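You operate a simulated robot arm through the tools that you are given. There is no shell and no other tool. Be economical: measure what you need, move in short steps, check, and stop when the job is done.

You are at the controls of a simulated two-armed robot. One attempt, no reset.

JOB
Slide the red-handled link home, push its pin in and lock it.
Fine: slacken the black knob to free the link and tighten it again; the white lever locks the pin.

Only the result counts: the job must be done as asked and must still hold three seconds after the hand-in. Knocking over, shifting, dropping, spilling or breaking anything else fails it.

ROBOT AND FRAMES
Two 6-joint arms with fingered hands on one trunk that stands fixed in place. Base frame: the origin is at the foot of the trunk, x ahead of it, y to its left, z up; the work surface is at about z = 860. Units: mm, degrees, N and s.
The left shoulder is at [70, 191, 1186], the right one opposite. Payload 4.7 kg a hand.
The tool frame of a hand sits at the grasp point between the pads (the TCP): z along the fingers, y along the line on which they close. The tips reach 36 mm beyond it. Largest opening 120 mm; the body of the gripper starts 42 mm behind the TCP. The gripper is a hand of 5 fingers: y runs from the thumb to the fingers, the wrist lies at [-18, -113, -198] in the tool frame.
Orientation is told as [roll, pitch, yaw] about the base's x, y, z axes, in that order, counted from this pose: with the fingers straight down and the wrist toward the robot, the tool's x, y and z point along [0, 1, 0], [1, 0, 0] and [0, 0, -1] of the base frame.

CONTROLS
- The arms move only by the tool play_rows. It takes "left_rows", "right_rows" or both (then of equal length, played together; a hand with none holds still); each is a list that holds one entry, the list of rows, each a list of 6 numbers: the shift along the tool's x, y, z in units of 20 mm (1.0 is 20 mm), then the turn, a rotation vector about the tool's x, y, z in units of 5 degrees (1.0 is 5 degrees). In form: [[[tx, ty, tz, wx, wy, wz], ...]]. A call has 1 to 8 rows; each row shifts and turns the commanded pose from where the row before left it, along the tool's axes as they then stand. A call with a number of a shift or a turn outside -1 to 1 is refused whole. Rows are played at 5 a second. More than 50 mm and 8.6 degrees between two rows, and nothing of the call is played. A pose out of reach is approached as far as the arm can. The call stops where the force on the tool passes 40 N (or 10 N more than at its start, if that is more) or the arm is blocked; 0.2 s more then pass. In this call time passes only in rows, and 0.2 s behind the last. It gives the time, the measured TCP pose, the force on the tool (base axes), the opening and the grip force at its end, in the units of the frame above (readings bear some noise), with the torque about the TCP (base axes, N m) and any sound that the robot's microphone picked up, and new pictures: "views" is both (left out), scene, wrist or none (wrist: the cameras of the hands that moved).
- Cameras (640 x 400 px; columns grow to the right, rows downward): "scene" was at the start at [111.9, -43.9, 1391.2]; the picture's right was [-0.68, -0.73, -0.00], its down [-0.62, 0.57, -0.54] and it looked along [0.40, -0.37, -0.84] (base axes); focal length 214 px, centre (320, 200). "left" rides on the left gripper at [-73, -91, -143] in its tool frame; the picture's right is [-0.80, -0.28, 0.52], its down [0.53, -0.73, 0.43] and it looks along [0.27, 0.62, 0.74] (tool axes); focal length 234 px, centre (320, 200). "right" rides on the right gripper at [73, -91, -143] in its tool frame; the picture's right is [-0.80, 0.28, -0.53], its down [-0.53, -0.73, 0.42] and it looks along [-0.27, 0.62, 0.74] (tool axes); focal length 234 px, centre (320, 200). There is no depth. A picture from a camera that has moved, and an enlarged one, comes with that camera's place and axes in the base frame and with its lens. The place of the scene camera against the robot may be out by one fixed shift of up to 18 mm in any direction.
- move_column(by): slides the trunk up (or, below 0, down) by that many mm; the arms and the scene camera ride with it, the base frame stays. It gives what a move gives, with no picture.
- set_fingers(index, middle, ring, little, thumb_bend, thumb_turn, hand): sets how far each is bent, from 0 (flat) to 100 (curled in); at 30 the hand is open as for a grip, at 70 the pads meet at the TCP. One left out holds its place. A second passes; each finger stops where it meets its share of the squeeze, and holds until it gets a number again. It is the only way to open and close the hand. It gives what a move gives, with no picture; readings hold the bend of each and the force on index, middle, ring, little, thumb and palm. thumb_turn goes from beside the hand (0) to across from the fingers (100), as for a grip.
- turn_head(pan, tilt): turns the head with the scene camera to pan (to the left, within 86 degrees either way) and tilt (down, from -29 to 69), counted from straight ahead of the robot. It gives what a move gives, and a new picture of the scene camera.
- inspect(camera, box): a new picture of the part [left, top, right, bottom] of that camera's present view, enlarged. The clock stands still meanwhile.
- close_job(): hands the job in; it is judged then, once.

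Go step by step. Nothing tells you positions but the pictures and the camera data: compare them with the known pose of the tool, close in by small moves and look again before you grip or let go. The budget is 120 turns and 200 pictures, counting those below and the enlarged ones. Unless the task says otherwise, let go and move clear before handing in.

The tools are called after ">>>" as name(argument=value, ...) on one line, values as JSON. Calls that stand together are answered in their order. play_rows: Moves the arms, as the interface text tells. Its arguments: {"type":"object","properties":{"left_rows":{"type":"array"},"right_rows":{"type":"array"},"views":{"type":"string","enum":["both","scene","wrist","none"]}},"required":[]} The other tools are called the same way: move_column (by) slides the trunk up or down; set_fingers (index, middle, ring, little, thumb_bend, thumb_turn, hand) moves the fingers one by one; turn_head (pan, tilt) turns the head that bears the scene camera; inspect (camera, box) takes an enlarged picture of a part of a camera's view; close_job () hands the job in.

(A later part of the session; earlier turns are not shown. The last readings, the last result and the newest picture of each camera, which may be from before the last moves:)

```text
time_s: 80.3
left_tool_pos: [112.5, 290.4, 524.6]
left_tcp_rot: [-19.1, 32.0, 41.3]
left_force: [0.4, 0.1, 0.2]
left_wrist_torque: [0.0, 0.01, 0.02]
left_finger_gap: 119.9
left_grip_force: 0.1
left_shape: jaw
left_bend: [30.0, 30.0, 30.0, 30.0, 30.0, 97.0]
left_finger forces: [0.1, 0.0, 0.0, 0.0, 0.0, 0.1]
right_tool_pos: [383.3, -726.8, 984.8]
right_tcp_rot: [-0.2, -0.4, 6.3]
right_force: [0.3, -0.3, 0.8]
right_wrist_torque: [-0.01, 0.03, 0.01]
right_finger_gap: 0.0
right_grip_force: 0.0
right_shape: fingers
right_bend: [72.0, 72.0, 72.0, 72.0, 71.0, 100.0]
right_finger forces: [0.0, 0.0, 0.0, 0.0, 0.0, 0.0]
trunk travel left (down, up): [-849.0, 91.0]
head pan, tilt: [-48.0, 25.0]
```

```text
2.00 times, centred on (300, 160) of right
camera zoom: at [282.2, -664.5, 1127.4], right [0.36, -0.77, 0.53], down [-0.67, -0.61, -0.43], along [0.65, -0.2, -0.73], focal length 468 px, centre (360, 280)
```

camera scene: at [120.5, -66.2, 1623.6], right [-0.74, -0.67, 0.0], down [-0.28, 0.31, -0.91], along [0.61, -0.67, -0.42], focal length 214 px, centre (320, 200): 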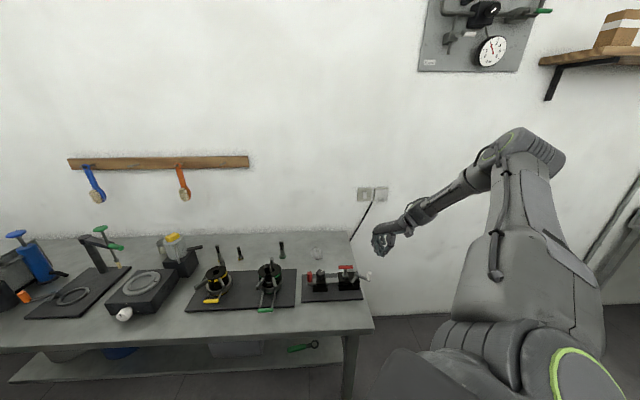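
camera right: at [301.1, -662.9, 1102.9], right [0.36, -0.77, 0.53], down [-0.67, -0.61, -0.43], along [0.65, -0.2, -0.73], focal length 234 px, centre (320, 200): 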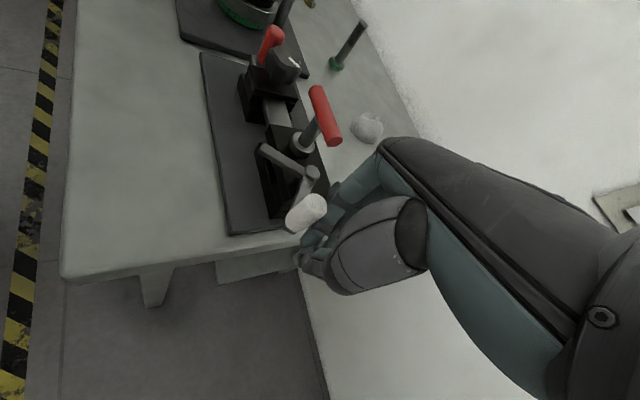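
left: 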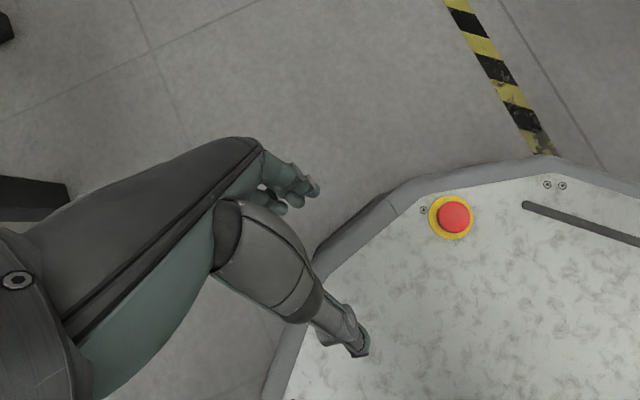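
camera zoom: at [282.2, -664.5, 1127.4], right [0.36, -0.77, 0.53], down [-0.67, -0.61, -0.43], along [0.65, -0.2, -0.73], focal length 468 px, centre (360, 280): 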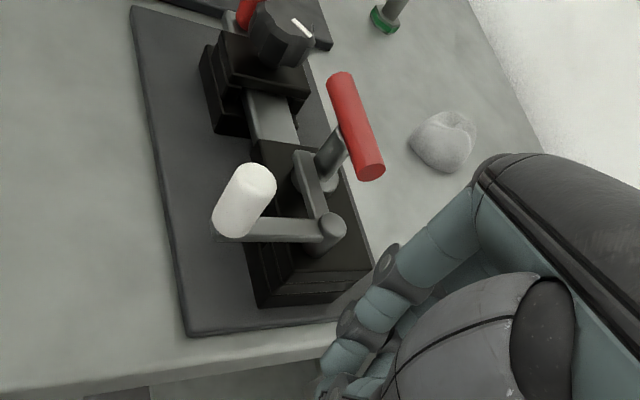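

Lever locked against the pin, T down 25 mm. Next I go back to the knob: lift high, move toward it, and lower the trunk again.

>>> play_rows(right_rows=[[[0, 0, -1, 0, 0, 0], [0, 0, -1, 0, 0, 0], [0, 0, -1, 0, 0, 0], [0, 0, -1, 0, 0, 0], [0.5, 0.9, -1, 0, 0, 0], [0.5, 0.9, -1, 0, 0, 0], [0.5, 0.9, -1, 0, 0, 0], [0.5, 0.9, -1, 0, 0, 0]]], views="none")

>>> play_rows(right_rows=[[[0.6, 0.9, 0, 0, 0, -0.5], [0.6, 0.9, 0, 0, 0, -0.5], [0.6, 0.9, 0, 0, 0, -0.5], [0.6, 0.9, 0, 0, 0, -0.5], [0.6, 0.9, 0, 0, 0, 0]]], views="none")

```text
time_s: 82.1
left_tool_pos: [113.0, 291.6, 523.7]
left_tcp_rot: [-19.2, 32.0, 41.2]
left_force: [-0.1, 0.7, -0.8]
left_wrist_torque: [-0.02, 0.0, -0.01]
left_finger_gap: 120.3
left_grip_force: 0.2
left_shape: jaw
left_bend: [30.0, 30.0, 30.0, 30.0, 30.0, 97.0]
left_finger forces: [0.1, 0.0, 0.0, 0.1, 0.0, 0.0]
right_tool_pos: [465.4, -695.8, 1108.4]
right_tcp_rot: [0.5, -0.3, 5.8]
right_force: [0.4, -0.5, -1.4]
right_wrist_torque: [0.03, -0.01, 0.0]
right_finger_gap: 0.1
right_grip_force: 0.0
right_shape: fingers
right_bend: [72.0, 72.0, 72.0, 72.0, 71.0, 100.0]
right_finger forces: [0.0, 0.0, 0.0, 0.1, 0.0, 0.0]
right hand out of reach, approached as far as the arm can: row 3, 4, 5, 6, 7
trunk travel left (down, up): [-849.0, 91.0]
head pan, tilt: [-48.0, 25.0]
```

```text
time_s: 83.3
left_tool_pos: [112.7, 291.8, 525.7]
left_tcp_rot: [-19.1, 32.1, 41.3]
left_force: [-0.2, 0.7, -0.1]
left_wrist_torque: [-0.02, 0.03, 0.02]
left_finger_gap: 119.8
left_grip_force: 0.0
left_shape: jaw
left_bend: [30.0, 30.0, 30.0, 30.0, 30.0, 97.0]
left_finger forces: [0.0, 0.1, 0.0, 0.0, 0.0, 0.0]
right_tool_pos: [523.5, -626.7, 1111.1]
right_tcp_rot: [-0.2, -0.2, 16.3]
right_force: [1.4, 1.5, 0.2]
right_wrist_torque: [0.0, -0.03, -0.01]
right_finger_gap: 0.2
right_grip_force: 0.0
right_shape: fingers
right_bend: [72.0, 72.0, 72.0, 72.0, 71.0, 100.0]
right_finger forces: [0.0, 0.1, 0.0, 0.0, 0.0, 0.1]
right hand out of reach, approached as far as the arm can: row 1, 2
trunk travel left (down, up): [-849.0, 91.0]
head pan, tilt: [-48.0, 25.0]
```

Raise the hand and lower the trunk in steps.

>>> play_rows(right_rows=[[[0.2, 0.3, -1, 0, 0, 0], [0.2, 0.3, -1, 0, 0, 0], [0.2, 0.3, -1, 0, 0, 0], [0.2, 0.3, -1, 0, 0, 0], [0.2, 0.3, -1, 0, 0, 0], [0, 0, -1, 0, 0, 0], [0, 0, -1, 0, 0, 0]]], views="none")

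>>> move_column(by=-140)

```text
time_s: 84.9
left_tool_pos: [112.9, 289.2, 524.0]
left_tcp_rot: [-19.1, 32.1, 41.3]
left_force: [0.0, 0.5, -0.7]
left_wrist_torque: [0.04, 0.02, 0.01]
left_finger_gap: 120.0
left_grip_force: 0.1
left_shape: jaw
left_bend: [30.0, 30.0, 30.0, 30.0, 30.0, 97.0]
left_finger forces: [0.0, 0.0, 0.0, 0.1, 0.1, 0.0]
right_tool_pos: [543.7, -600.8, 1250.7]
right_tcp_rot: [-0.1, -0.3, 16.3]
right_force: [-0.3, 0.0, -0.7]
right_wrist_torque: [-0.04, -0.02, 0.01]
right_finger_gap: 0.0
right_grip_force: 0.0
right_shape: fingers
right_bend: [72.0, 72.0, 72.0, 72.0, 71.0, 100.0]
right_finger forces: [0.0, 0.0, 0.1, 0.1, 0.0, 0.1]
trunk travel left (down, up): [-849.0, 91.0]
head pan, tilt: [-48.0, 25.0]
```

```text
time_s: 86.5
left_tool_pos: [113.5, 290.2, 385.3]
left_tcp_rot: [-19.0, 31.9, 41.2]
left_force: [-0.6, -0.6, 0.9]
left_wrist_torque: [0.02, -0.02, 0.01]
left_finger_gap: 119.9
left_grip_force: 0.1
left_shape: jaw
left_bend: [30.0, 30.0, 30.0, 30.0, 30.0, 97.0]
left_finger forces: [0.0, 0.0, 0.0, 0.1, 0.0, 0.0]
right_tool_pos: [543.9, -599.4, 1109.6]
right_tcp_rot: [-0.2, -0.3, 16.3]
right_force: [0.4, 0.0, -0.5]
right_wrist_torque: [0.02, 0.02, -0.02]
right_finger_gap: 0.2
right_grip_force: 0.0
right_shape: fingers
right_bend: [72.0, 72.0, 72.0, 72.0, 71.0, 100.0]
right_finger forces: [0.0, 0.0, 0.1, 0.0, 0.0, 0.1]
trunk travel left (down, up): [-709.0, 231.0]
head pan, tilt: [-48.0, 25.0]
```

One more step of the same, ending above the red handle for a light check that the pin really holds the link.

>>> play_rows(right_rows=[[[0, 0, -1, 0, 0, 0], [0, 0, -1, 0, 0, 0], [0, 0, -1, 0, 0, 0]]], views="none")

>>> move_column(by=-80)

>>> play_rows(right_rows=[[[0.2, 0.8, 0.3, 0, 0, 0], [0.2, 0.8, 0.3, 0, 0, 0], [0.2, 0.8, 0.3, 0, 0, 0], [0.2, 0.8, 0.3, 0, 0, 0], [0, 0.2, 0.5, 0, 0, 0]]], views="both")

```text
time_s: 87.3
left_tool_pos: [110.8, 290.3, 384.3]
left_tcp_rot: [-19.1, 32.0, 41.3]
left_force: [0.0, -0.4, 0.0]
left_wrist_torque: [-0.02, -0.03, 0.0]
left_finger_gap: 119.9
left_grip_force: 0.2
left_shape: jaw
left_bend: [30.0, 30.0, 30.0, 30.0, 30.0, 97.0]
left_finger forces: [0.1, 0.1, 0.1, 0.1, 0.0, 0.0]
right_tool_pos: [543.8, -599.5, 1169.3]
right_tcp_rot: [-0.2, -0.3, 16.2]
right_force: [-0.2, -0.9, 0.0]
right_wrist_torque: [-0.03, -0.05, 0.02]
right_finger_gap: 0.2
right_grip_force: 0.0
right_shape: fingers
right_bend: [72.0, 72.0, 72.0, 72.0, 71.0, 100.0]
right_finger forces: [0.0, 0.0, 0.0, 0.0, 0.0, 0.1]
trunk travel left (down, up): [-709.0, 231.0]
head pan, tilt: [-48.0, 25.0]
```

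```text
time_s: 88.5
left_tool_pos: [113.0, 289.5, 305.0]
left_tcp_rot: [-19.1, 31.9, 41.2]
left_force: [0.8, 0.5, -0.2]
left_wrist_torque: [0.01, 0.0, -0.01]
left_finger_gap: 120.0
left_grip_force: 0.0
left_shape: jaw
left_bend: [30.0, 30.0, 30.0, 30.0, 30.0, 97.0]
left_finger forces: [0.1, 0.0, 0.0, 0.1, 0.1, 0.0]
right_tool_pos: [543.0, -599.6, 1089.2]
right_tcp_rot: [-0.2, -0.3, 16.3]
right_force: [-0.1, -0.3, -0.2]
right_wrist_torque: [0.0, 0.01, -0.01]
right_finger_gap: 0.1
right_grip_force: 0.0
right_shape: fingers
right_bend: [72.0, 72.0, 72.0, 72.0, 71.0, 100.0]
right_finger forces: [0.0, 0.0, 0.0, 0.0, 0.0, 0.0]
trunk travel left (down, up): [-629.0, 311.0]
head pan, tilt: [-48.0, 25.0]
```

```text
time_s: 89.7
left_tool_pos: [113.6, 290.8, 305.0]
left_tcp_rot: [-19.0, 32.0, 41.3]
left_force: [-0.4, 0.0, 0.4]
left_wrist_torque: [0.02, 0.0, -0.03]
left_finger_gap: 120.1
left_grip_force: 0.1
left_shape: jaw
left_bend: [30.0, 30.0, 30.0, 30.0, 30.0, 97.0]
left_finger forces: [0.0, 0.1, 0.1, 0.1, 0.0, 0.0]
right_tool_pos: [604.9, -567.3, 1057.4]
right_tcp_rot: [-0.2, -0.3, 16.4]
right_force: [-0.5, 0.5, 0.1]
right_wrist_torque: [0.03, 0.0, 0.02]
right_finger_gap: 0.1
right_grip_force: 0.1
right_shape: fingers
right_bend: [72.0, 72.0, 72.0, 72.0, 71.0, 100.0]
right_finger forces: [0.0, 0.0, 0.1, 0.0, 0.0, 0.0]
trunk travel left (down, up): [-629.0, 311.0]
head pan, tilt: [-48.0, 25.0]
camera scene: at [122.4, -65.4, 1403.5], right [-0.74, -0.67, 0.0], down [-0.28, 0.31, -0.91], along [0.61, -0.67, -0.42], focal length 214 px, centre (320, 200)
camera right: at [494.6, -523.7, 1200.0], right [0.49, -0.69, 0.53], down [-0.55, -0.72, -0.43], along [0.68, -0.08, -0.73], focal length 234 px, centre (320, 200)
```

scene: 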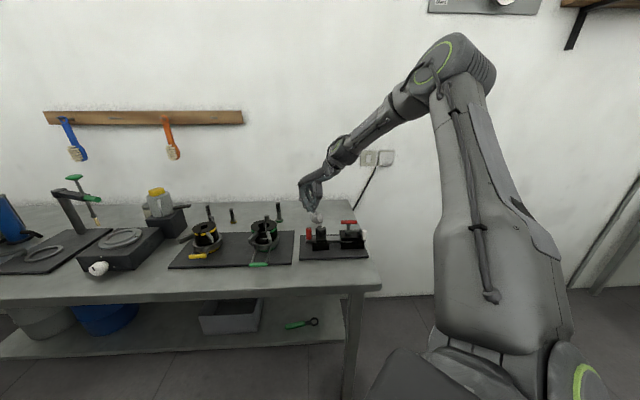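
right: 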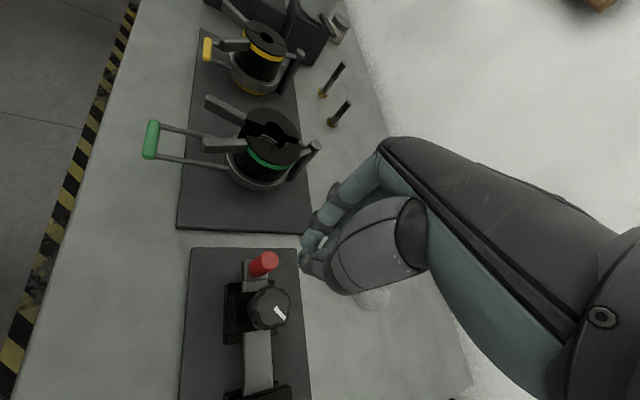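

The handle top is at about [613, -556]. I'll come down on it lightly.

>>> play_rows(right_rows=[[[0.43, 0.57, 0.9, 0, 0, 0], [0, 0, 0.9, 0, 0, 0], [0, 0, 0.9, 0, 0, 0], [0, 0, 0.7, 0, 0, 0]]], views="none")

>>> inspect(camera="scene", box=[290, 195, 386, 255])

```text
time_s: 90.7
left_tool_pos: [112.9, 290.7, 304.9]
left_tcp_rot: [-19.0, 32.0, 41.3]
left_force: [-0.1, 0.0, -0.1]
left_wrist_torque: [0.0, 0.01, 0.01]
left_finger_gap: 120.1
left_grip_force: 0.0
left_shape: jaw
left_bend: [30.0, 30.0, 30.0, 30.0, 30.0, 97.0]
left_finger forces: [0.1, 0.1, 0.1, 0.0, 0.0, 0.0]
right_tool_pos: [606.1, -557.3, 989.3]
right_tcp_rot: [-0.2, -0.4, 16.4]
right_force: [-0.4, -0.1, 0.4]
right_wrist_torque: [0.01, -0.03, 0.0]
right_finger_gap: 0.1
right_grip_force: 0.0
right_shape: fingers
right_bend: [72.0, 72.0, 72.0, 72.0, 71.0, 100.0]
right_finger forces: [0.1, 0.1, 0.0, 0.0, 0.0, 0.0]
right hand out of reach, approached as far as the arm can: row 3, 4
trunk travel left (down, up): [-629.0, 311.0]
head pan, tilt: [-48.0, 25.0]
```

```text
6.67 times, centred on (338, 225) of scene
camera zoom: at [122.3, -64.9, 1403.6], right [-0.74, -0.67, 0.0], down [-0.28, 0.31, -0.91], along [0.61, -0.67, -0.42], focal length 1430 px, centre (200, 33)
```

zoom: 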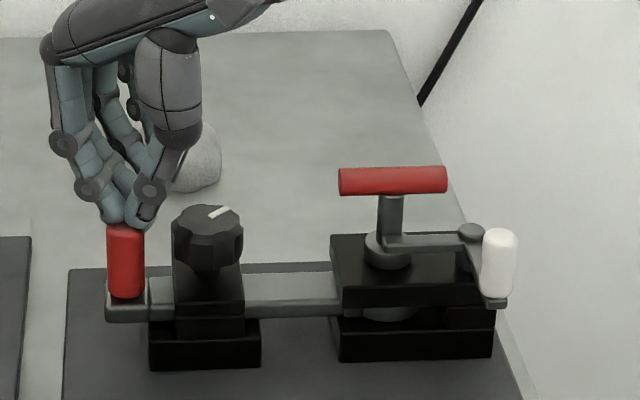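

The overview shows the eye centred right under the pin. For certainty I'll tilt the hand for reach and do a light friction drag on the handle top in the opening direction.

>>> play_rows(right_rows=[[[0, 0, -0.3, -1, 0, 0], [0, -0.1, -0.2, -1, 0, 0], [0, -0.1, 0, -1, 0, 0], [0, -0.1, 0, -1, 0, 0], [0, 0, 0.3, 0, 0, 0]]], views="none")

>>> inspect(camera="scene", box=[290, 195, 386, 255])

```text
time_s: 91.9
left_tool_pos: [113.5, 291.3, 303.7]
left_tcp_rot: [-19.1, 32.1, 41.3]
left_force: [0.4, -0.1, -0.1]
left_wrist_torque: [-0.03, 0.0, 0.02]
left_finger_gap: 120.1
left_grip_force: 0.0
left_shape: jaw
left_bend: [30.0, 30.0, 30.0, 30.0, 30.0, 97.0]
left_finger forces: [0.0, 0.1, 0.0, 0.0, 0.1, 0.0]
right_tool_pos: [603.4, -557.2, 993.8]
right_tcp_rot: [-0.3, -20.2, 16.3]
right_force: [0.1, 0.2, 1.1]
right_wrist_torque: [0.0, 0.03, -0.05]
right_finger_gap: 0.0
right_grip_force: 0.2
right_shape: fingers
right_bend: [72.0, 72.0, 72.0, 72.0, 71.0, 100.0]
right_finger forces: [0.0, 0.0, 0.0, 0.0, 0.1, 0.0]
trunk travel left (down, up): [-629.0, 311.0]
head pan, tilt: [-48.0, 25.0]
```

```text
6.67 times, centred on (338, 225) of scene
camera zoom: at [122.9, -63.8, 1403.6], right [-0.74, -0.67, 0.0], down [-0.28, 0.31, -0.91], along [0.61, -0.67, -0.42], focal length 1430 px, centre (200, 33)
```

zoom: 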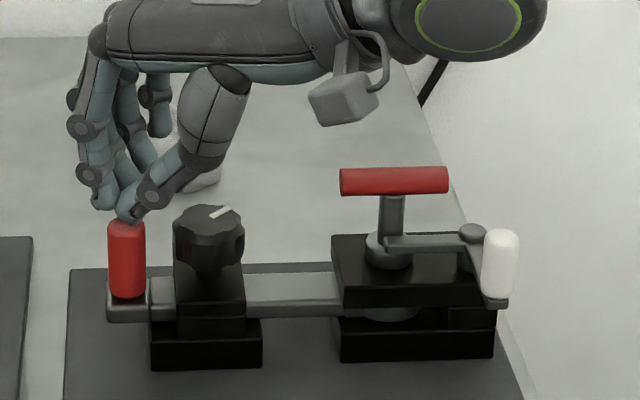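

Descend gently onto the handle top.

>>> play_rows(right_rows=[[[0, -0.07, 0.19, 0, 0, 0], [0, -0.07, 0.19, 0, 0, 0], [0, -0.07, 0.19, 0, 0, 0], [0, -0.05, 0.15, 0, 0, 0]]], views="none")

```text
time_s: 93.1
left_tool_pos: [112.9, 291.5, 303.8]
left_tcp_rot: [-19.3, 31.8, 41.2]
left_force: [-0.1, -0.4, 0.5]
left_wrist_torque: [0.01, 0.03, 0.01]
left_finger_gap: 120.0
left_grip_force: 0.0
left_shape: jaw
left_bend: [30.0, 30.0, 30.0, 30.0, 30.0, 97.0]
left_finger forces: [0.0, 0.0, 0.0, 0.1, 0.0, 0.0]
right_tool_pos: [603.3, -556.8, 986.0]
right_tcp_rot: [-0.3, -21.1, 16.6]
right_force: [-5.9, -1.2, 26.8]
right_wrist_torque: [0.3, -0.09, 0.04]
right_finger_gap: 0.0
right_grip_force: 18.0
right_shape: fingers
right_bend: [71.0, 72.0, 72.0, 72.0, 75.0, 100.0]
right_finger forces: [0.0, 0.0, 0.1, 0.0, 35.2, 0.2]
trunk travel left (down, up): [-629.0, 311.0]
head pan, tilt: [-48.0, 25.0]
stopped in row 4 (right hand): the force on the tool passed its limit at 41 N (the readings are from after the stop); the commanded pose is now the measured one
```

Contact is firm. Now a small drag of 8 mm in the opening direction.

>>> play_rows(right_rows=[[[0.095, 0.165, 0.05, 0, 0, 0], [0.095, 0.165, 0.05, 0, 0, 0]]], views="none")

>>> inspect(camera="scene", box=[290, 195, 386, 255])

```text
time_s: 93.7
left_tool_pos: [112.7, 292.5, 302.7]
left_tcp_rot: [-19.1, 32.2, 41.2]
left_force: [-0.3, 0.1, -0.2]
left_wrist_torque: [-0.02, 0.01, -0.02]
left_finger_gap: 120.1
left_grip_force: 0.1
left_shape: jaw
left_bend: [30.0, 30.0, 30.0, 30.0, 30.0, 97.0]
left_finger forces: [0.1, 0.0, 0.0, 0.0, 0.1, 0.0]
right_tool_pos: [611.5, -549.5, 980.6]
right_tcp_rot: [-0.4, -20.5, 16.5]
right_force: [8.8, 3.6, 9.5]
right_wrist_torque: [0.1, -0.2, -0.02]
right_finger_gap: 0.0
right_grip_force: 0.1
right_shape: fingers
right_bend: [71.0, 72.0, 72.0, 72.0, 75.0, 100.0]
right_finger forces: [0.1, 0.0, 0.0, 0.0, 0.1, 0.0]
trunk travel left (down, up): [-629.0, 311.0]
head pan, tilt: [-48.0, 25.0]
```

```text
6.67 times, centred on (338, 225) of scene
camera zoom: at [123.0, -62.6, 1403.3], right [-0.74, -0.67, 0.0], down [-0.28, 0.31, -0.91], along [0.61, -0.67, -0.42], focal length 1430 px, centre (200, 33)
```

zoom: 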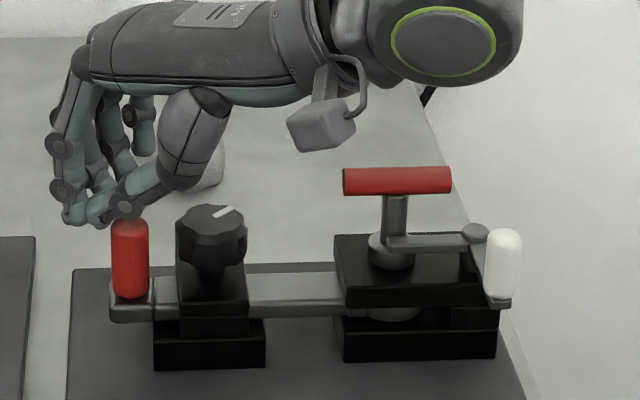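

The link didn't move under the drag, so the pin holds. Now to tighten the knob: lift, untilt, and go over it at yaw ~40.

>>> play_rows(right_rows=[[[0, 0.3, -0.9, 0, 0, 0], [0, 0.3, -0.9, 1, 0, 0], [0, 0, -0.9, 1, 0, 0], [0, 0, -0.9, 1, 0, 0], [0, -0.5, -0.5, 1, 0, -1], [0, -0.8, 0, 0, 0, -1], [0, -0.8, 0, 0, 0, -1], [0, 0, 0, 0, 0, -1]]], views="none")

>>> set_fingers(hand="right", index=38, middle=38, ring=90, little=90, thumb_bend=36, thumb_turn=98)

```text
time_s: 95.5
left_tool_pos: [113.8, 291.3, 303.8]
left_tcp_rot: [-19.0, 32.0, 41.3]
left_force: [0.3, 0.2, 0.0]
left_wrist_torque: [0.0, -0.04, 0.0]
left_finger_gap: 120.1
left_grip_force: 0.1
left_shape: jaw
left_bend: [30.0, 30.0, 30.0, 30.0, 30.0, 97.0]
left_finger forces: [0.0, 0.0, 0.0, 0.0, 0.0, 0.1]
right_tool_pos: [560.9, -572.3, 1061.9]
right_tcp_rot: [-0.6, -0.2, 36.4]
right_force: [0.3, 0.0, 0.3]
right_wrist_torque: [0.0, 0.04, 0.03]
right_finger_gap: 0.0
right_grip_force: 0.1
right_shape: fingers
right_bend: [71.0, 72.0, 72.0, 72.0, 72.0, 100.0]
right_finger forces: [0.1, 0.1, 0.0, 0.1, 0.0, 0.0]
trunk travel left (down, up): [-629.0, 311.0]
head pan, tilt: [-48.0, 25.0]
```

```text
time_s: 96.5
left_tool_pos: [112.6, 290.8, 303.7]
left_tcp_rot: [-19.2, 32.0, 41.3]
left_force: [-0.8, -0.2, -0.1]
left_wrist_torque: [0.0, 0.01, -0.01]
left_finger_gap: 119.8
left_grip_force: 0.0
left_shape: jaw
left_bend: [30.0, 30.0, 30.0, 30.0, 30.0, 97.0]
left_finger forces: [0.0, 0.0, 0.1, 0.0, 0.1, 0.0]
right_tool_pos: [561.5, -572.4, 1062.9]
right_tcp_rot: [-0.6, -0.5, 36.3]
right_force: [1.3, -0.1, 0.1]
right_wrist_torque: [0.03, 0.0, -0.03]
right_finger_gap: 101.5
right_grip_force: 0.1
right_shape: fingers
right_bend: [38.0, 38.0, 90.0, 90.0, 36.0, 96.0]
right_finger forces: [0.0, 0.0, 0.0, 0.0, 0.0, 0.0]
trunk travel left (down, up): [-629.0, 311.0]
head pan, tilt: [-48.0, 25.0]
```

With the handle now close to the knob, fingers at large yaw would hit it. I need yaw around -40 to 0, which wants a lower trunk; so I lift the left arm clear, raise the right hand and rotate it back.

>>> play_rows(left_rows=[[[0, 0, -1, 0, 0, 0], [0, 0, -1, 0, 0, 0], [0, 0, -1, 0, 0, 0], [0, 0, -1, 0, 0, 0], [0, 0, -1, 0, 0, 0], [0, 0, -1, 0, 0, 0], [0, 0, -1, 0, 0, 0], [0, 0, 0, 0, 0, 0]]], right_rows=[[[0, 0, -1, 0, 0, 1], [0, 0, -1, 0, 0, 1], [0, 0, -1, 0, 0, 1], [0, 0, -1, 0, 0, 1], [0, 0, -1, 0, 0, 1], [0, 0, -0.5, 0, 0, 1], [0, 0, 0, 0, 0, 1], [0, 0, 0, 0, 0, 1]]], views="none")

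>>> move_column(by=-110)

```text
time_s: 98.3
left_tool_pos: [134.9, 371.8, 415.2]
left_tcp_rot: [-19.2, 31.9, 41.4]
left_force: [0.2, 0.7, 0.0]
left_wrist_torque: [0.05, 0.01, 0.0]
left_finger_gap: 120.3
left_grip_force: 0.1
left_shape: jaw
left_bend: [30.0, 30.0, 30.0, 30.0, 30.0, 97.0]
left_finger forces: [0.0, 0.1, 0.0, 0.0, 0.0, 0.1]
right_tool_pos: [608.7, -592.4, 1178.2]
right_tcp_rot: [-0.1, -0.4, -3.5]
right_force: [0.7, 0.1, -0.3]
right_wrist_torque: [0.01, 0.02, 0.03]
right_finger_gap: 101.7
right_grip_force: 0.1
right_shape: fingers
right_bend: [38.0, 38.0, 90.0, 90.0, 36.0, 96.0]
right_finger forces: [0.0, 0.0, 0.1, 0.0, 0.1, 0.0]
right hand out of reach, approached as far as the arm can: row 6, 7, 8
trunk travel left (down, up): [-629.0, 311.0]
head pan, tilt: [-48.0, 25.0]
```

```text
time_s: 99.7
left_tool_pos: [135.3, 371.9, 307.0]
left_tcp_rot: [-19.1, 32.0, 41.2]
left_force: [0.3, -0.4, 0.1]
left_wrist_torque: [-0.03, -0.03, -0.01]
left_finger_gap: 119.6
left_grip_force: 0.0
left_shape: jaw
left_bend: [30.0, 30.0, 30.0, 30.0, 30.0, 97.0]
left_finger forces: [0.0, 0.1, 0.1, 0.0, 0.1, 0.0]
right_tool_pos: [607.3, -592.2, 1068.4]
right_tcp_rot: [-0.1, -0.5, -3.5]
right_force: [1.0, -0.5, 0.2]
right_wrist_torque: [0.02, 0.02, 0.02]
right_finger_gap: 101.7
right_grip_force: 0.0
right_shape: fingers
right_bend: [38.0, 38.0, 90.0, 90.0, 36.0, 96.0]
right_finger forces: [0.0, 0.1, 0.0, 0.0, 0.0, 0.1]
trunk travel left (down, up): [-519.0, 421.0]
head pan, tilt: [-48.0, 25.0]
```

Now come down and back toward the knob axis while turning to about yaw -13.

>>> play_rows(right_rows=[[[0, 0, 0.9, 0, 0, 0], [0, 0, 0.9, 0, 0, 0], [0, 0, 0.9, 0, 0, 0], [0, -0.5, 0, 0, 0, 0], [0, -0.5, 0, 0, 0, 0], [0, -0.5, 0, 0, 0, 0]]], views="both")

```text
time_s: 101.1
left_tool_pos: [134.8, 373.8, 307.1]
left_tcp_rot: [-19.1, 32.0, 41.3]
left_force: [0.3, 0.0, -0.1]
left_wrist_torque: [-0.01, 0.02, 0.01]
left_finger_gap: 120.1
left_grip_force: 0.0
left_shape: jaw
left_bend: [30.0, 30.0, 30.0, 30.0, 30.0, 97.0]
left_finger forces: [0.0, 0.1, 0.1, 0.1, 0.0, 0.1]
right_tool_pos: [609.2, -592.2, 1015.9]
right_tcp_rot: [-0.1, -0.5, -3.4]
right_force: [0.4, 0.0, 0.3]
right_wrist_torque: [0.0, 0.01, -0.03]
right_finger_gap: 101.8
right_grip_force: 0.1
right_shape: fingers
right_bend: [38.0, 38.0, 90.0, 90.0, 36.0, 96.0]
right_finger forces: [0.0, 0.0, 0.0, 0.1, 0.1, 0.1]
right hand out of reach, approached as far as the arm can: row 4, 5, 6
trunk travel left (down, up): [-519.0, 421.0]
head pan, tilt: [-48.0, 25.0]
camera scene: at [122.2, -64.7, 1293.6], right [-0.74, -0.67, 0.0], down [-0.28, 0.31, -0.91], along [0.61, -0.67, -0.42], focal length 214 px, centre (320, 200)
camera right: at [520.6, -513.1, 1158.3], right [0.23, -0.82, 0.53], down [-0.76, -0.49, -0.43], along [0.61, -0.3, -0.73], focal length 234 px, centre (320, 200)
```

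scene: 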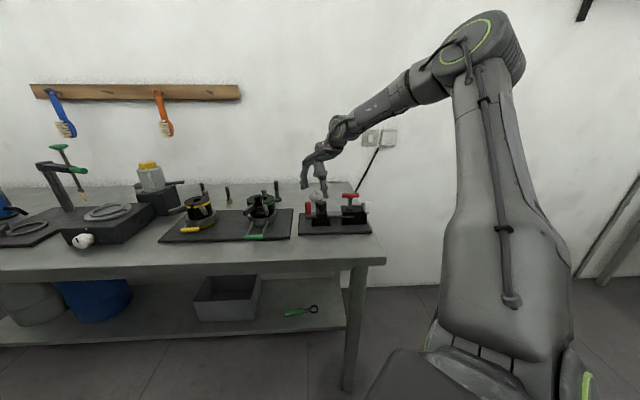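
right: 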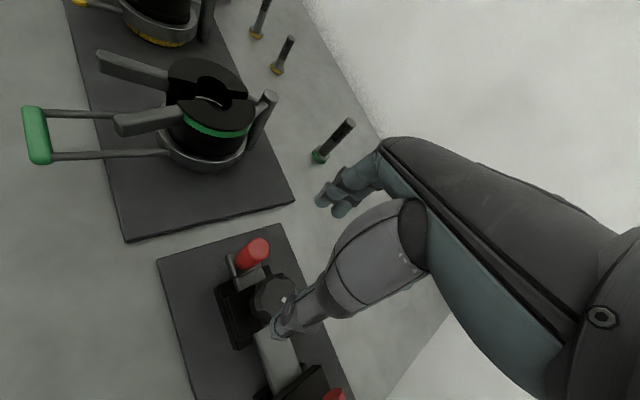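

Too low pushes the hand outward, so I'll go back to the trunk height that worked (yaw 0–45). To clear the red handle I'll grip with middle finger and thumb only, index straightened up out of the way.

>>> move_column(by=110)

>>> set_fingers(hand="right", index=0, middle=45, thumb_bend=40)

>>> play_rows(right_rows=[[[0, 0, 0, 0, 0, -1], [0, 0, 0, 0, 0, -1], [0, -0.3, 0.3, 0, 0, -1], [0, -0.3, 0.3, 0, 0, -1], [0, -0.3, 0.5, 0, 0, -1], [0.2, -0.3, 0.5, 0, 0, -0.7], [0.2, -0.3, 0.5, 0, 0, 0]]], views="none")

```text
time_s: 102.5
left_tool_pos: [134.2, 372.8, 416.2]
left_tcp_rot: [-19.1, 32.0, 41.3]
left_force: [0.0, -0.6, 0.4]
left_wrist_torque: [0.03, 0.0, -0.02]
left_finger_gap: 119.9
left_grip_force: 0.1
left_shape: jaw
left_bend: [30.0, 30.0, 30.0, 30.0, 30.0, 97.0]
left_finger forces: [0.0, 0.0, 0.0, 0.0, 0.1, 0.0]
right_tool_pos: [609.7, -589.8, 1124.7]
right_tcp_rot: [0.0, -0.5, -3.4]
right_force: [0.3, 0.3, 0.2]
right_wrist_torque: [-0.01, 0.0, 0.0]
right_finger_gap: 101.7
right_grip_force: 0.1
right_shape: fingers
right_bend: [38.0, 38.0, 90.0, 90.0, 36.0, 96.0]
right_finger forces: [0.1, 0.0, 0.1, 0.0, 0.0, 0.0]
trunk travel left (down, up): [-629.0, 311.0]
head pan, tilt: [-48.0, 25.0]
```

```text
time_s: 103.5
left_tool_pos: [133.6, 372.8, 417.4]
left_tcp_rot: [-19.0, 32.0, 41.2]
left_force: [0.0, 0.3, 0.2]
left_wrist_torque: [-0.01, -0.01, 0.02]
left_finger_gap: 119.8
left_grip_force: 0.0
left_shape: jaw
left_bend: [30.0, 30.0, 30.0, 30.0, 30.0, 97.0]
left_finger forces: [0.0, 0.0, 0.0, 0.0, 0.1, 0.0]
right_tool_pos: [609.8, -590.8, 1125.8]
right_tcp_rot: [0.0, -0.5, -3.5]
right_force: [0.8, 0.2, -0.1]
right_wrist_torque: [-0.02, 0.0, 0.0]
right_finger_gap: 158.8
right_grip_force: 0.0
right_shape: fingers
right_bend: [0.0, 45.0, 90.0, 90.0, 40.0, 97.0]
right_finger forces: [0.1, 0.0, 0.0, 0.0, 0.1, 0.1]
trunk travel left (down, up): [-629.0, 311.0]
head pan, tilt: [-48.0, 25.0]
```

```text
time_s: 105.1
left_tool_pos: [134.7, 372.0, 415.6]
left_tcp_rot: [-19.2, 32.0, 41.3]
left_force: [0.0, 0.9, 0.8]
left_wrist_torque: [0.04, 0.01, 0.02]
left_finger_gap: 120.3
left_grip_force: 0.0
left_shape: jaw
left_bend: [30.0, 30.0, 30.0, 30.0, 30.0, 97.0]
left_finger forces: [0.0, 0.1, 0.0, 0.1, 0.1, 0.0]
right_tool_pos: [577.9, -592.6, 1081.8]
right_tcp_rot: [-0.3, -0.4, 25.3]
right_force: [-0.1, 0.6, 0.1]
right_wrist_torque: [0.0, -0.03, -0.03]
right_finger_gap: 158.8
right_grip_force: 0.0
right_shape: fingers
right_bend: [0.0, 45.0, 90.0, 90.0, 40.0, 97.0]
right_finger forces: [0.1, 0.0, 0.0, 0.0, 0.0, 0.1]
trunk travel left (down, up): [-629.0, 311.0]
head pan, tilt: [-48.0, 25.0]
```

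Directly above the knob at yaw 25. Descend partway and look.

>>> play_rows(right_rows=[[[0.2, 0, 0.9, 0, 0, 0], [0, 0, 0.9, 0, 0, 0], [0, 0, 0.9, 0, 0, 0], [0, 0, 0.9, 0, 0, 0], [0, 0, 0.7, 0, 0, 0]]], views="wrist")

>>> inspect(camera="scene", box=[290, 185, 386, 245])

```text
time_s: 106.3
left_tool_pos: [134.6, 372.8, 416.3]
left_tcp_rot: [-19.2, 32.1, 41.4]
left_force: [0.1, 0.4, -0.1]
left_wrist_torque: [-0.01, 0.0, 0.0]
left_finger_gap: 120.0
left_grip_force: 0.1
left_shape: jaw
left_bend: [30.0, 30.0, 30.0, 30.0, 30.0, 97.0]
left_finger forces: [0.1, 0.0, 0.0, 0.0, 0.0, 0.0]
right_tool_pos: [577.6, -585.1, 997.5]
right_tcp_rot: [-0.3, -0.4, 25.1]
right_force: [0.3, -0.6, -0.2]
right_wrist_torque: [-0.01, 0.04, -0.02]
right_finger_gap: 158.6
right_grip_force: 0.0
right_shape: fingers
right_bend: [0.0, 45.0, 90.0, 90.0, 40.0, 97.0]
right_finger forces: [0.0, 0.1, 0.1, 0.1, 0.1, 0.1]
trunk travel left (down, up): [-629.0, 311.0]
head pan, tilt: [-48.0, 25.0]
camera right: at [462.8, -560.3, 1139.9], right [0.59, -0.61, 0.53], down [-0.43, -0.79, -0.43], along [0.68, 0.02, -0.73], focal length 234 px, centre (320, 200)
```

right: 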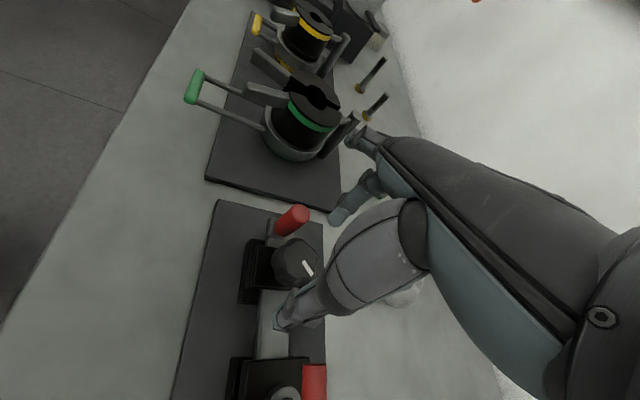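

```text
6.67 times, centred on (338, 215) of scene
camera zoom: at [122.9, -64.9, 1403.5], right [-0.74, -0.67, 0.0], down [-0.28, 0.31, -0.91], along [0.61, -0.67, -0.42], focal length 1430 px, centre (200, 100)
```

zoom: 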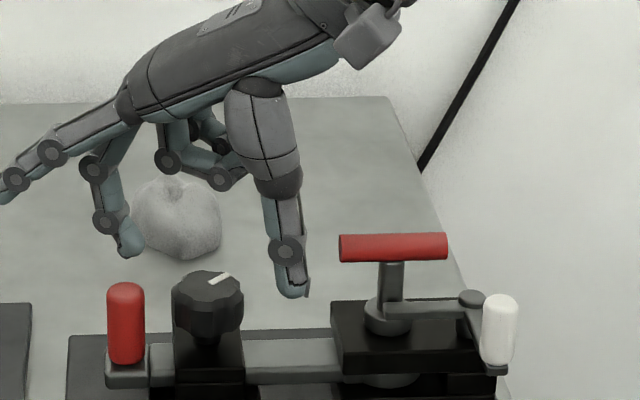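

The middle finger hangs just beside the handle. I'll pre-bend it a bit more and descend to knob level.

>>> set_fingers(hand="right", middle=52)

>>> play_rows(right_rows=[[[0, -0.1, 0.6, 0, 0, 0], [0, 0, 0.6, 0, 0, 0], [0, 0, 0.6, 0, 0, 0]]], views="wrist")

>>> inspect(camera="scene", box=[290, 195, 370, 245])

```text
time_s: 107.3
left_tool_pos: [135.6, 372.4, 416.4]
left_tcp_rot: [-19.2, 32.0, 41.3]
left_force: [0.8, -0.3, -0.4]
left_wrist_torque: [0.0, -0.03, -0.01]
left_finger_gap: 120.0
left_grip_force: 0.1
left_shape: jaw
left_bend: [30.0, 30.0, 30.0, 30.0, 30.0, 97.0]
left_finger forces: [0.0, 0.1, 0.0, 0.0, 0.1, 0.0]
right_tool_pos: [578.7, -587.2, 996.8]
right_tcp_rot: [-0.3, -0.4, 25.2]
right_force: [-1.0, 0.4, -0.5]
right_wrist_torque: [0.01, 0.03, 0.01]
right_finger_gap: 158.6
right_grip_force: 0.0
right_shape: fingers
right_bend: [0.0, 52.0, 90.0, 90.0, 40.0, 97.0]
right_finger forces: [0.0, 0.0, 0.1, 0.0, 0.1, 0.0]
trunk travel left (down, up): [-629.0, 311.0]
head pan, tilt: [-48.0, 25.0]
```

```text
time_s: 108.1
left_tool_pos: [135.3, 372.7, 415.9]
left_tcp_rot: [-19.1, 32.0, 41.3]
left_force: [0.2, 0.8, 0.6]
left_wrist_torque: [-0.01, 0.01, 0.04]
left_finger_gap: 120.0
left_grip_force: 0.0
left_shape: jaw
left_bend: [30.0, 30.0, 30.0, 30.0, 30.0, 97.0]
left_finger forces: [0.1, 0.0, 0.1, 0.1, 0.1, 0.1]
right_tool_pos: [576.4, -588.6, 959.7]
right_tcp_rot: [-0.4, -0.4, 25.2]
right_force: [-0.9, 0.2, -0.1]
right_wrist_torque: [-0.03, 0.0, 0.02]
right_finger_gap: 158.4
right_grip_force: 0.0
right_shape: fingers
right_bend: [0.0, 52.0, 90.0, 90.0, 40.0, 97.0]
right_finger forces: [0.1, 0.0, 0.1, 0.0, 0.0, 0.0]
trunk travel left (down, up): [-629.0, 311.0]
head pan, tilt: [-48.0, 25.0]
camera right: at [460.0, -562.0, 1103.1], right [0.59, -0.61, 0.53], down [-0.43, -0.79, -0.43], along [0.68, 0.02, -0.73], focal length 234 px, centre (320, 200)
```

right: 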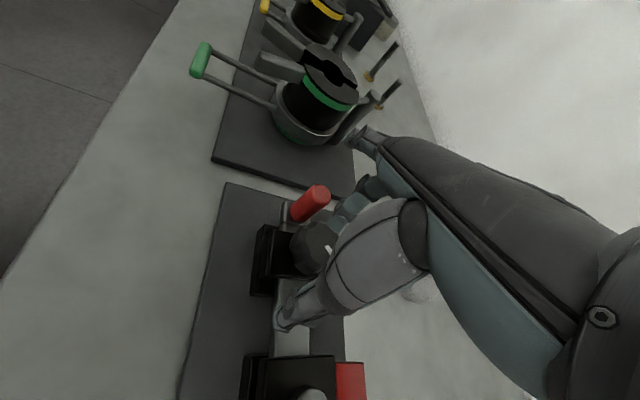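

```text
8.00 times, centred on (330, 220) of scene
camera zoom: at [122.7, -64.9, 1403.5], right [-0.74, -0.67, 0.0], down [-0.28, 0.31, -0.91], along [0.61, -0.67, -0.42], focal length 1716 px, centre (240, 40)
```

zoom: 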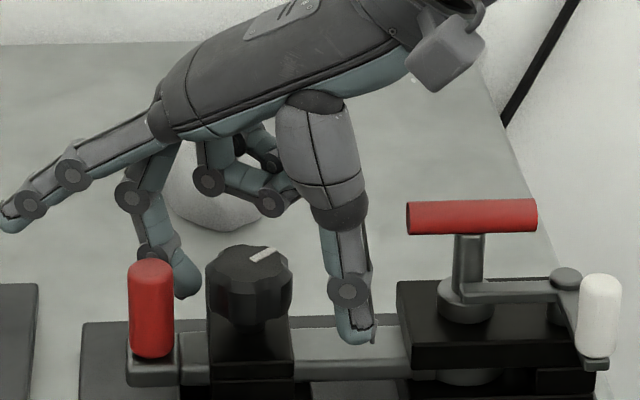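

Middle is between handle and knob, behind them; no contact. Close middle and thumb.

>>> set_fingers(hand="right", middle=75, thumb_bend=75)

>>> play_rows(right_rows=[[[0, 0, 0, 0, 0, 0.6], [0, 0, 0, 0, 0, 0.7], [0, 0, 0, 0, 0, 0.7]]], views="none")

>>> inspect(camera="scene", box=[290, 195, 370, 245])

```text
time_s: 109.1
left_tool_pos: [134.8, 372.2, 416.8]
left_tcp_rot: [-19.2, 32.0, 41.3]
left_force: [0.7, 0.1, 0.2]
left_wrist_torque: [0.03, 0.02, 0.0]
left_finger_gap: 119.9
left_grip_force: 0.1
left_shape: jaw
left_bend: [30.0, 30.0, 30.0, 30.0, 30.0, 97.0]
left_finger forces: [0.0, 0.0, 0.1, 0.0, 0.1, 0.0]
right_tool_pos: [575.1, -588.3, 960.0]
right_tcp_rot: [-0.4, -0.4, 25.1]
right_force: [-2.4, -0.6, 1.4]
right_wrist_torque: [0.04, -0.25, 0.23]
right_finger_gap: 132.1
right_grip_force: 11.0
right_shape: fingers
right_bend: [0.0, 59.0, 90.0, 90.0, 61.0, 99.0]
right_finger forces: [0.1, 10.1, 0.0, 0.1, 11.2, 0.1]
trunk travel left (down, up): [-629.0, 311.0]
head pan, tilt: [-48.0, 25.0]
```

```text
time_s: 109.9
left_tool_pos: [134.2, 373.1, 416.4]
left_tcp_rot: [-19.0, 32.0, 41.4]
left_force: [-0.4, 0.5, -0.7]
left_wrist_torque: [0.0, 0.04, 0.01]
left_finger_gap: 120.1
left_grip_force: 0.0
left_shape: jaw
left_bend: [30.0, 30.0, 30.0, 30.0, 30.0, 97.0]
left_finger forces: [0.0, 0.0, 0.0, 0.0, 0.0, 0.0]
right_tool_pos: [575.3, -587.4, 960.0]
right_tcp_rot: [-0.2, -0.5, 15.1]
right_force: [-2.1, 2.8, 0.6]
right_wrist_torque: [0.22, -0.35, 0.41]
right_finger_gap: 133.0
right_grip_force: 14.8
right_shape: fingers
right_bend: [0.0, 58.0, 90.0, 90.0, 60.0, 100.0]
right_finger forces: [0.0, 16.4, 0.0, 0.1, 12.8, 0.0]
trunk travel left (down, up): [-629.0, 311.0]
head pan, tilt: [-48.0, 25.0]
```

```text
8.00 times, centred on (330, 220) of scene
camera zoom: at [121.9, -64.2, 1403.6], right [-0.74, -0.67, 0.0], down [-0.28, 0.31, -0.91], along [0.61, -0.67, -0.42], focal length 1716 px, centre (240, 40)
```

zoom: 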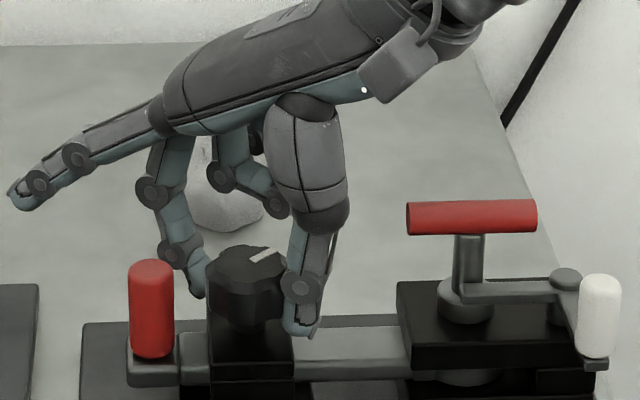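

Holding; the mark seems to follow. Continue the stroke to about yaw -3.

>>> play_rows(right_rows=[[[0, 0, 0, 0, 0, 0.7], [0, 0, 0, 0, 0, 0.7], [0, 0, 0, 0, 0, 0.7], [0, 0, 0, 0, 0, 0.7], [0, 0, 0, 0, 0, 0.7]]], views="none")

>>> inspect(camera="scene", box=[290, 195, 370, 245])

```text
time_s: 111.1
left_tool_pos: [133.7, 372.4, 416.4]
left_tcp_rot: [-19.0, 31.8, 41.4]
left_force: [-0.4, 0.1, 0.4]
left_wrist_torque: [0.01, 0.01, 0.02]
left_finger_gap: 119.9
left_grip_force: 0.0
left_shape: jaw
left_bend: [30.0, 30.0, 30.0, 30.0, 30.0, 97.0]
left_finger forces: [0.0, 0.1, 0.0, 0.1, 0.0, 0.0]
right_tool_pos: [575.5, -589.4, 960.7]
right_tcp_rot: [-0.1, -0.4, -2.5]
right_force: [-6.3, -6.9, -2.7]
right_wrist_torque: [-0.19, 0.01, 0.1]
right_finger_gap: 133.1
right_grip_force: 9.2
right_shape: fingers
right_bend: [0.0, 61.0, 90.0, 90.0, 60.0, 100.0]
right_finger forces: [0.1, 6.7, 0.0, 0.0, 13.0, 0.0]
trunk travel left (down, up): [-629.0, 311.0]
head pan, tilt: [-48.0, 25.0]
```

```text
8.00 times, centred on (330, 220) of scene
camera zoom: at [121.5, -66.1, 1403.5], right [-0.74, -0.67, 0.0], down [-0.28, 0.32, -0.91], along [0.61, -0.67, -0.42], focal length 1716 px, centre (240, 40)
```

zoom: 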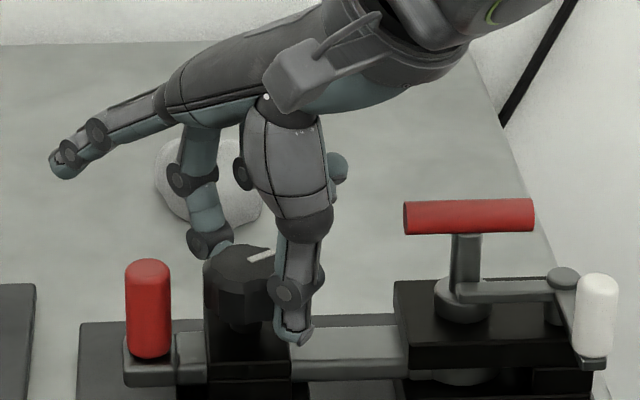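

The mark turned clockwise a bit (some slip). I'll repeat strokes: open slightly, turn back, re-close, turn clockwise again.

>>> set_fingers(hand="right", middle=52, thumb_bend=48)

>>> play_rows(right_rows=[[[0, 0, 0, 0, 0, -1], [0, 0, 0, 0, 0, -1], [0, 0, 0, 0, 0, -1], [0, 0, 0, 0, 0, -1], [0, 0, 0, 0, 0, -1], [0, 0, 0, 0, 0, -1]]], views="none")

>>> inspect(camera="scene", box=[306, 205, 354, 235])

>>> set_fingers(hand="right", middle=80, thumb_bend=80)

>>> play_rows(right_rows=[[[0, 0, 0, 0, 0, 0.8], [0, 0, 0, 0, 0, 0.8], [0, 0, 0, 0, 0, 0.8], [0, 0, 0, 0, 0, 0.8], [0, 0, 0, 0, 0, 0.8], [0, 0, 0, 0, 0, 0.8], [0, 0, 0, 0, 0, 0.8]]], views="none")

>>> inspect(camera="scene", box=[306, 205, 354, 235])

```text
time_s: 112.1
left_tool_pos: [134.5, 372.6, 416.5]
left_tcp_rot: [-19.1, 32.1, 41.4]
left_force: [0.4, 0.3, 0.0]
left_wrist_torque: [0.02, 0.03, 0.02]
left_finger_gap: 119.7
left_grip_force: 0.1
left_shape: jaw
left_bend: [30.0, 30.0, 30.0, 30.0, 30.0, 97.0]
left_finger forces: [0.1, 0.1, 0.1, 0.0, 0.0, 0.0]
right_tool_pos: [577.2, -590.6, 960.2]
right_tcp_rot: [-0.1, -0.5, -2.5]
right_force: [-0.5, 0.4, 0.7]
right_wrist_torque: [-0.01, 0.02, 0.01]
right_finger_gap: 146.4
right_grip_force: 0.1
right_shape: fingers
right_bend: [0.0, 52.0, 90.0, 90.0, 48.0, 98.0]
right_finger forces: [0.1, 0.0, 0.0, 0.0, 0.0, 0.0]
trunk travel left (down, up): [-629.0, 311.0]
head pan, tilt: [-48.0, 25.0]
```

```text
time_s: 113.5
left_tool_pos: [135.5, 372.3, 417.5]
left_tcp_rot: [-19.1, 31.9, 41.4]
left_force: [0.0, -0.1, -0.5]
left_wrist_torque: [0.0, -0.01, 0.0]
left_finger_gap: 120.2
left_grip_force: 0.1
left_shape: jaw
left_bend: [30.0, 30.0, 30.0, 30.0, 30.0, 97.0]
left_finger forces: [0.0, 0.1, 0.0, 0.0, 0.0, 0.0]
right_tool_pos: [575.6, -590.2, 960.7]
right_tcp_rot: [-0.2, -0.3, 27.6]
right_force: [0.0, 1.0, 0.0]
right_wrist_torque: [0.01, -0.02, -0.05]
right_finger_gap: 146.4
right_grip_force: 0.0
right_shape: fingers
right_bend: [0.0, 52.0, 90.0, 90.0, 48.0, 98.0]
right_finger forces: [0.1, 0.1, 0.0, 0.0, 0.0, 0.1]
trunk travel left (down, up): [-629.0, 311.0]
head pan, tilt: [-48.0, 25.0]
```

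```text
13.33 times, centred on (330, 220) of scene
camera zoom: at [122.7, -64.9, 1403.5], right [-0.74, -0.67, 0.0], down [-0.28, 0.31, -0.91], along [0.61, -0.67, -0.42], focal length 2860 px, centre (187, -67)
```

zoom: 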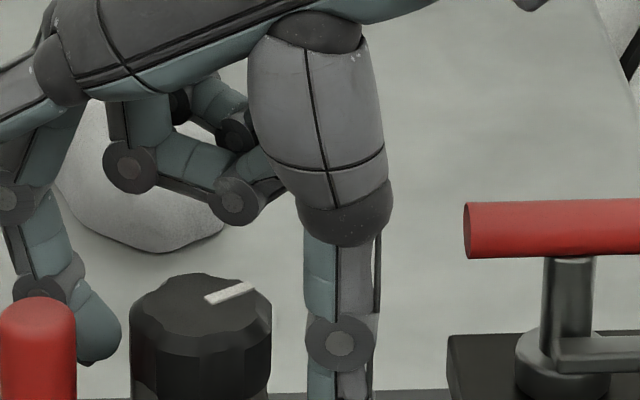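

```text
time_s: 114.5
left_tool_pos: [135.6, 372.8, 417.1]
left_tcp_rot: [-18.9, 31.9, 41.4]
left_force: [1.1, 0.5, 0.2]
left_wrist_torque: [-0.01, 0.0, -0.01]
left_finger_gap: 119.8
left_grip_force: 0.0
left_shape: jaw
left_bend: [30.0, 30.0, 30.0, 30.0, 30.0, 97.0]
left_finger forces: [0.0, 0.1, 0.0, 0.0, 0.1, 0.0]
right_tool_pos: [575.2, -591.7, 960.0]
right_tcp_rot: [-0.4, -0.4, 27.6]
right_force: [-3.7, -7.8, -3.1]
right_wrist_torque: [-0.2, 0.15, 0.02]
right_finger_gap: 130.3
right_grip_force: 12.5
right_shape: fingers
right_bend: [0.0, 65.0, 90.0, 90.0, 62.0, 99.0]
right_finger forces: [0.1, 10.0, 0.1, 0.0, 14.1, 0.0]
trunk travel left (down, up): [-629.0, 311.0]
head pan, tilt: [-48.0, 25.0]
```

```text
time_s: 116.1
left_tool_pos: [135.6, 372.2, 416.3]
left_tcp_rot: [-19.0, 32.0, 41.3]
left_force: [0.0, 0.4, -1.0]
left_wrist_torque: [0.05, 0.01, 0.02]
left_finger_gap: 120.0
left_grip_force: 0.1
left_shape: jaw
left_bend: [30.0, 30.0, 30.0, 30.0, 30.0, 97.0]
left_finger forces: [0.1, 0.0, 0.0, 0.1, 0.1, 0.1]
right_tool_pos: [576.1, -589.8, 960.1]
right_tcp_rot: [0.0, -0.5, -0.5]
right_force: [-8.7, -7.8, -6.3]
right_wrist_torque: [-0.14, 0.24, 0.04]
right_finger_gap: 132.4
right_grip_force: 13.6
right_shape: fingers
right_bend: [0.0, 65.0, 90.0, 90.0, 61.0, 100.0]
right_finger forces: [0.1, 10.8, 0.1, 0.0, 16.4, 0.1]
trunk travel left (down, up): [-629.0, 311.0]
head pan, tilt: [-48.0, 25.0]
```

```text
13.33 times, centred on (330, 220) of scene
camera zoom: at [121.7, -66.7, 1403.5], right [-0.74, -0.67, 0.0], down [-0.28, 0.32, -0.91], along [0.61, -0.67, -0.42], focal length 2860 px, centre (187, -67)
```

zoom: 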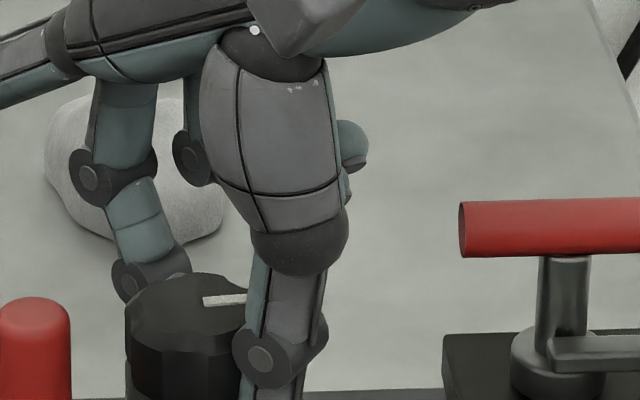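

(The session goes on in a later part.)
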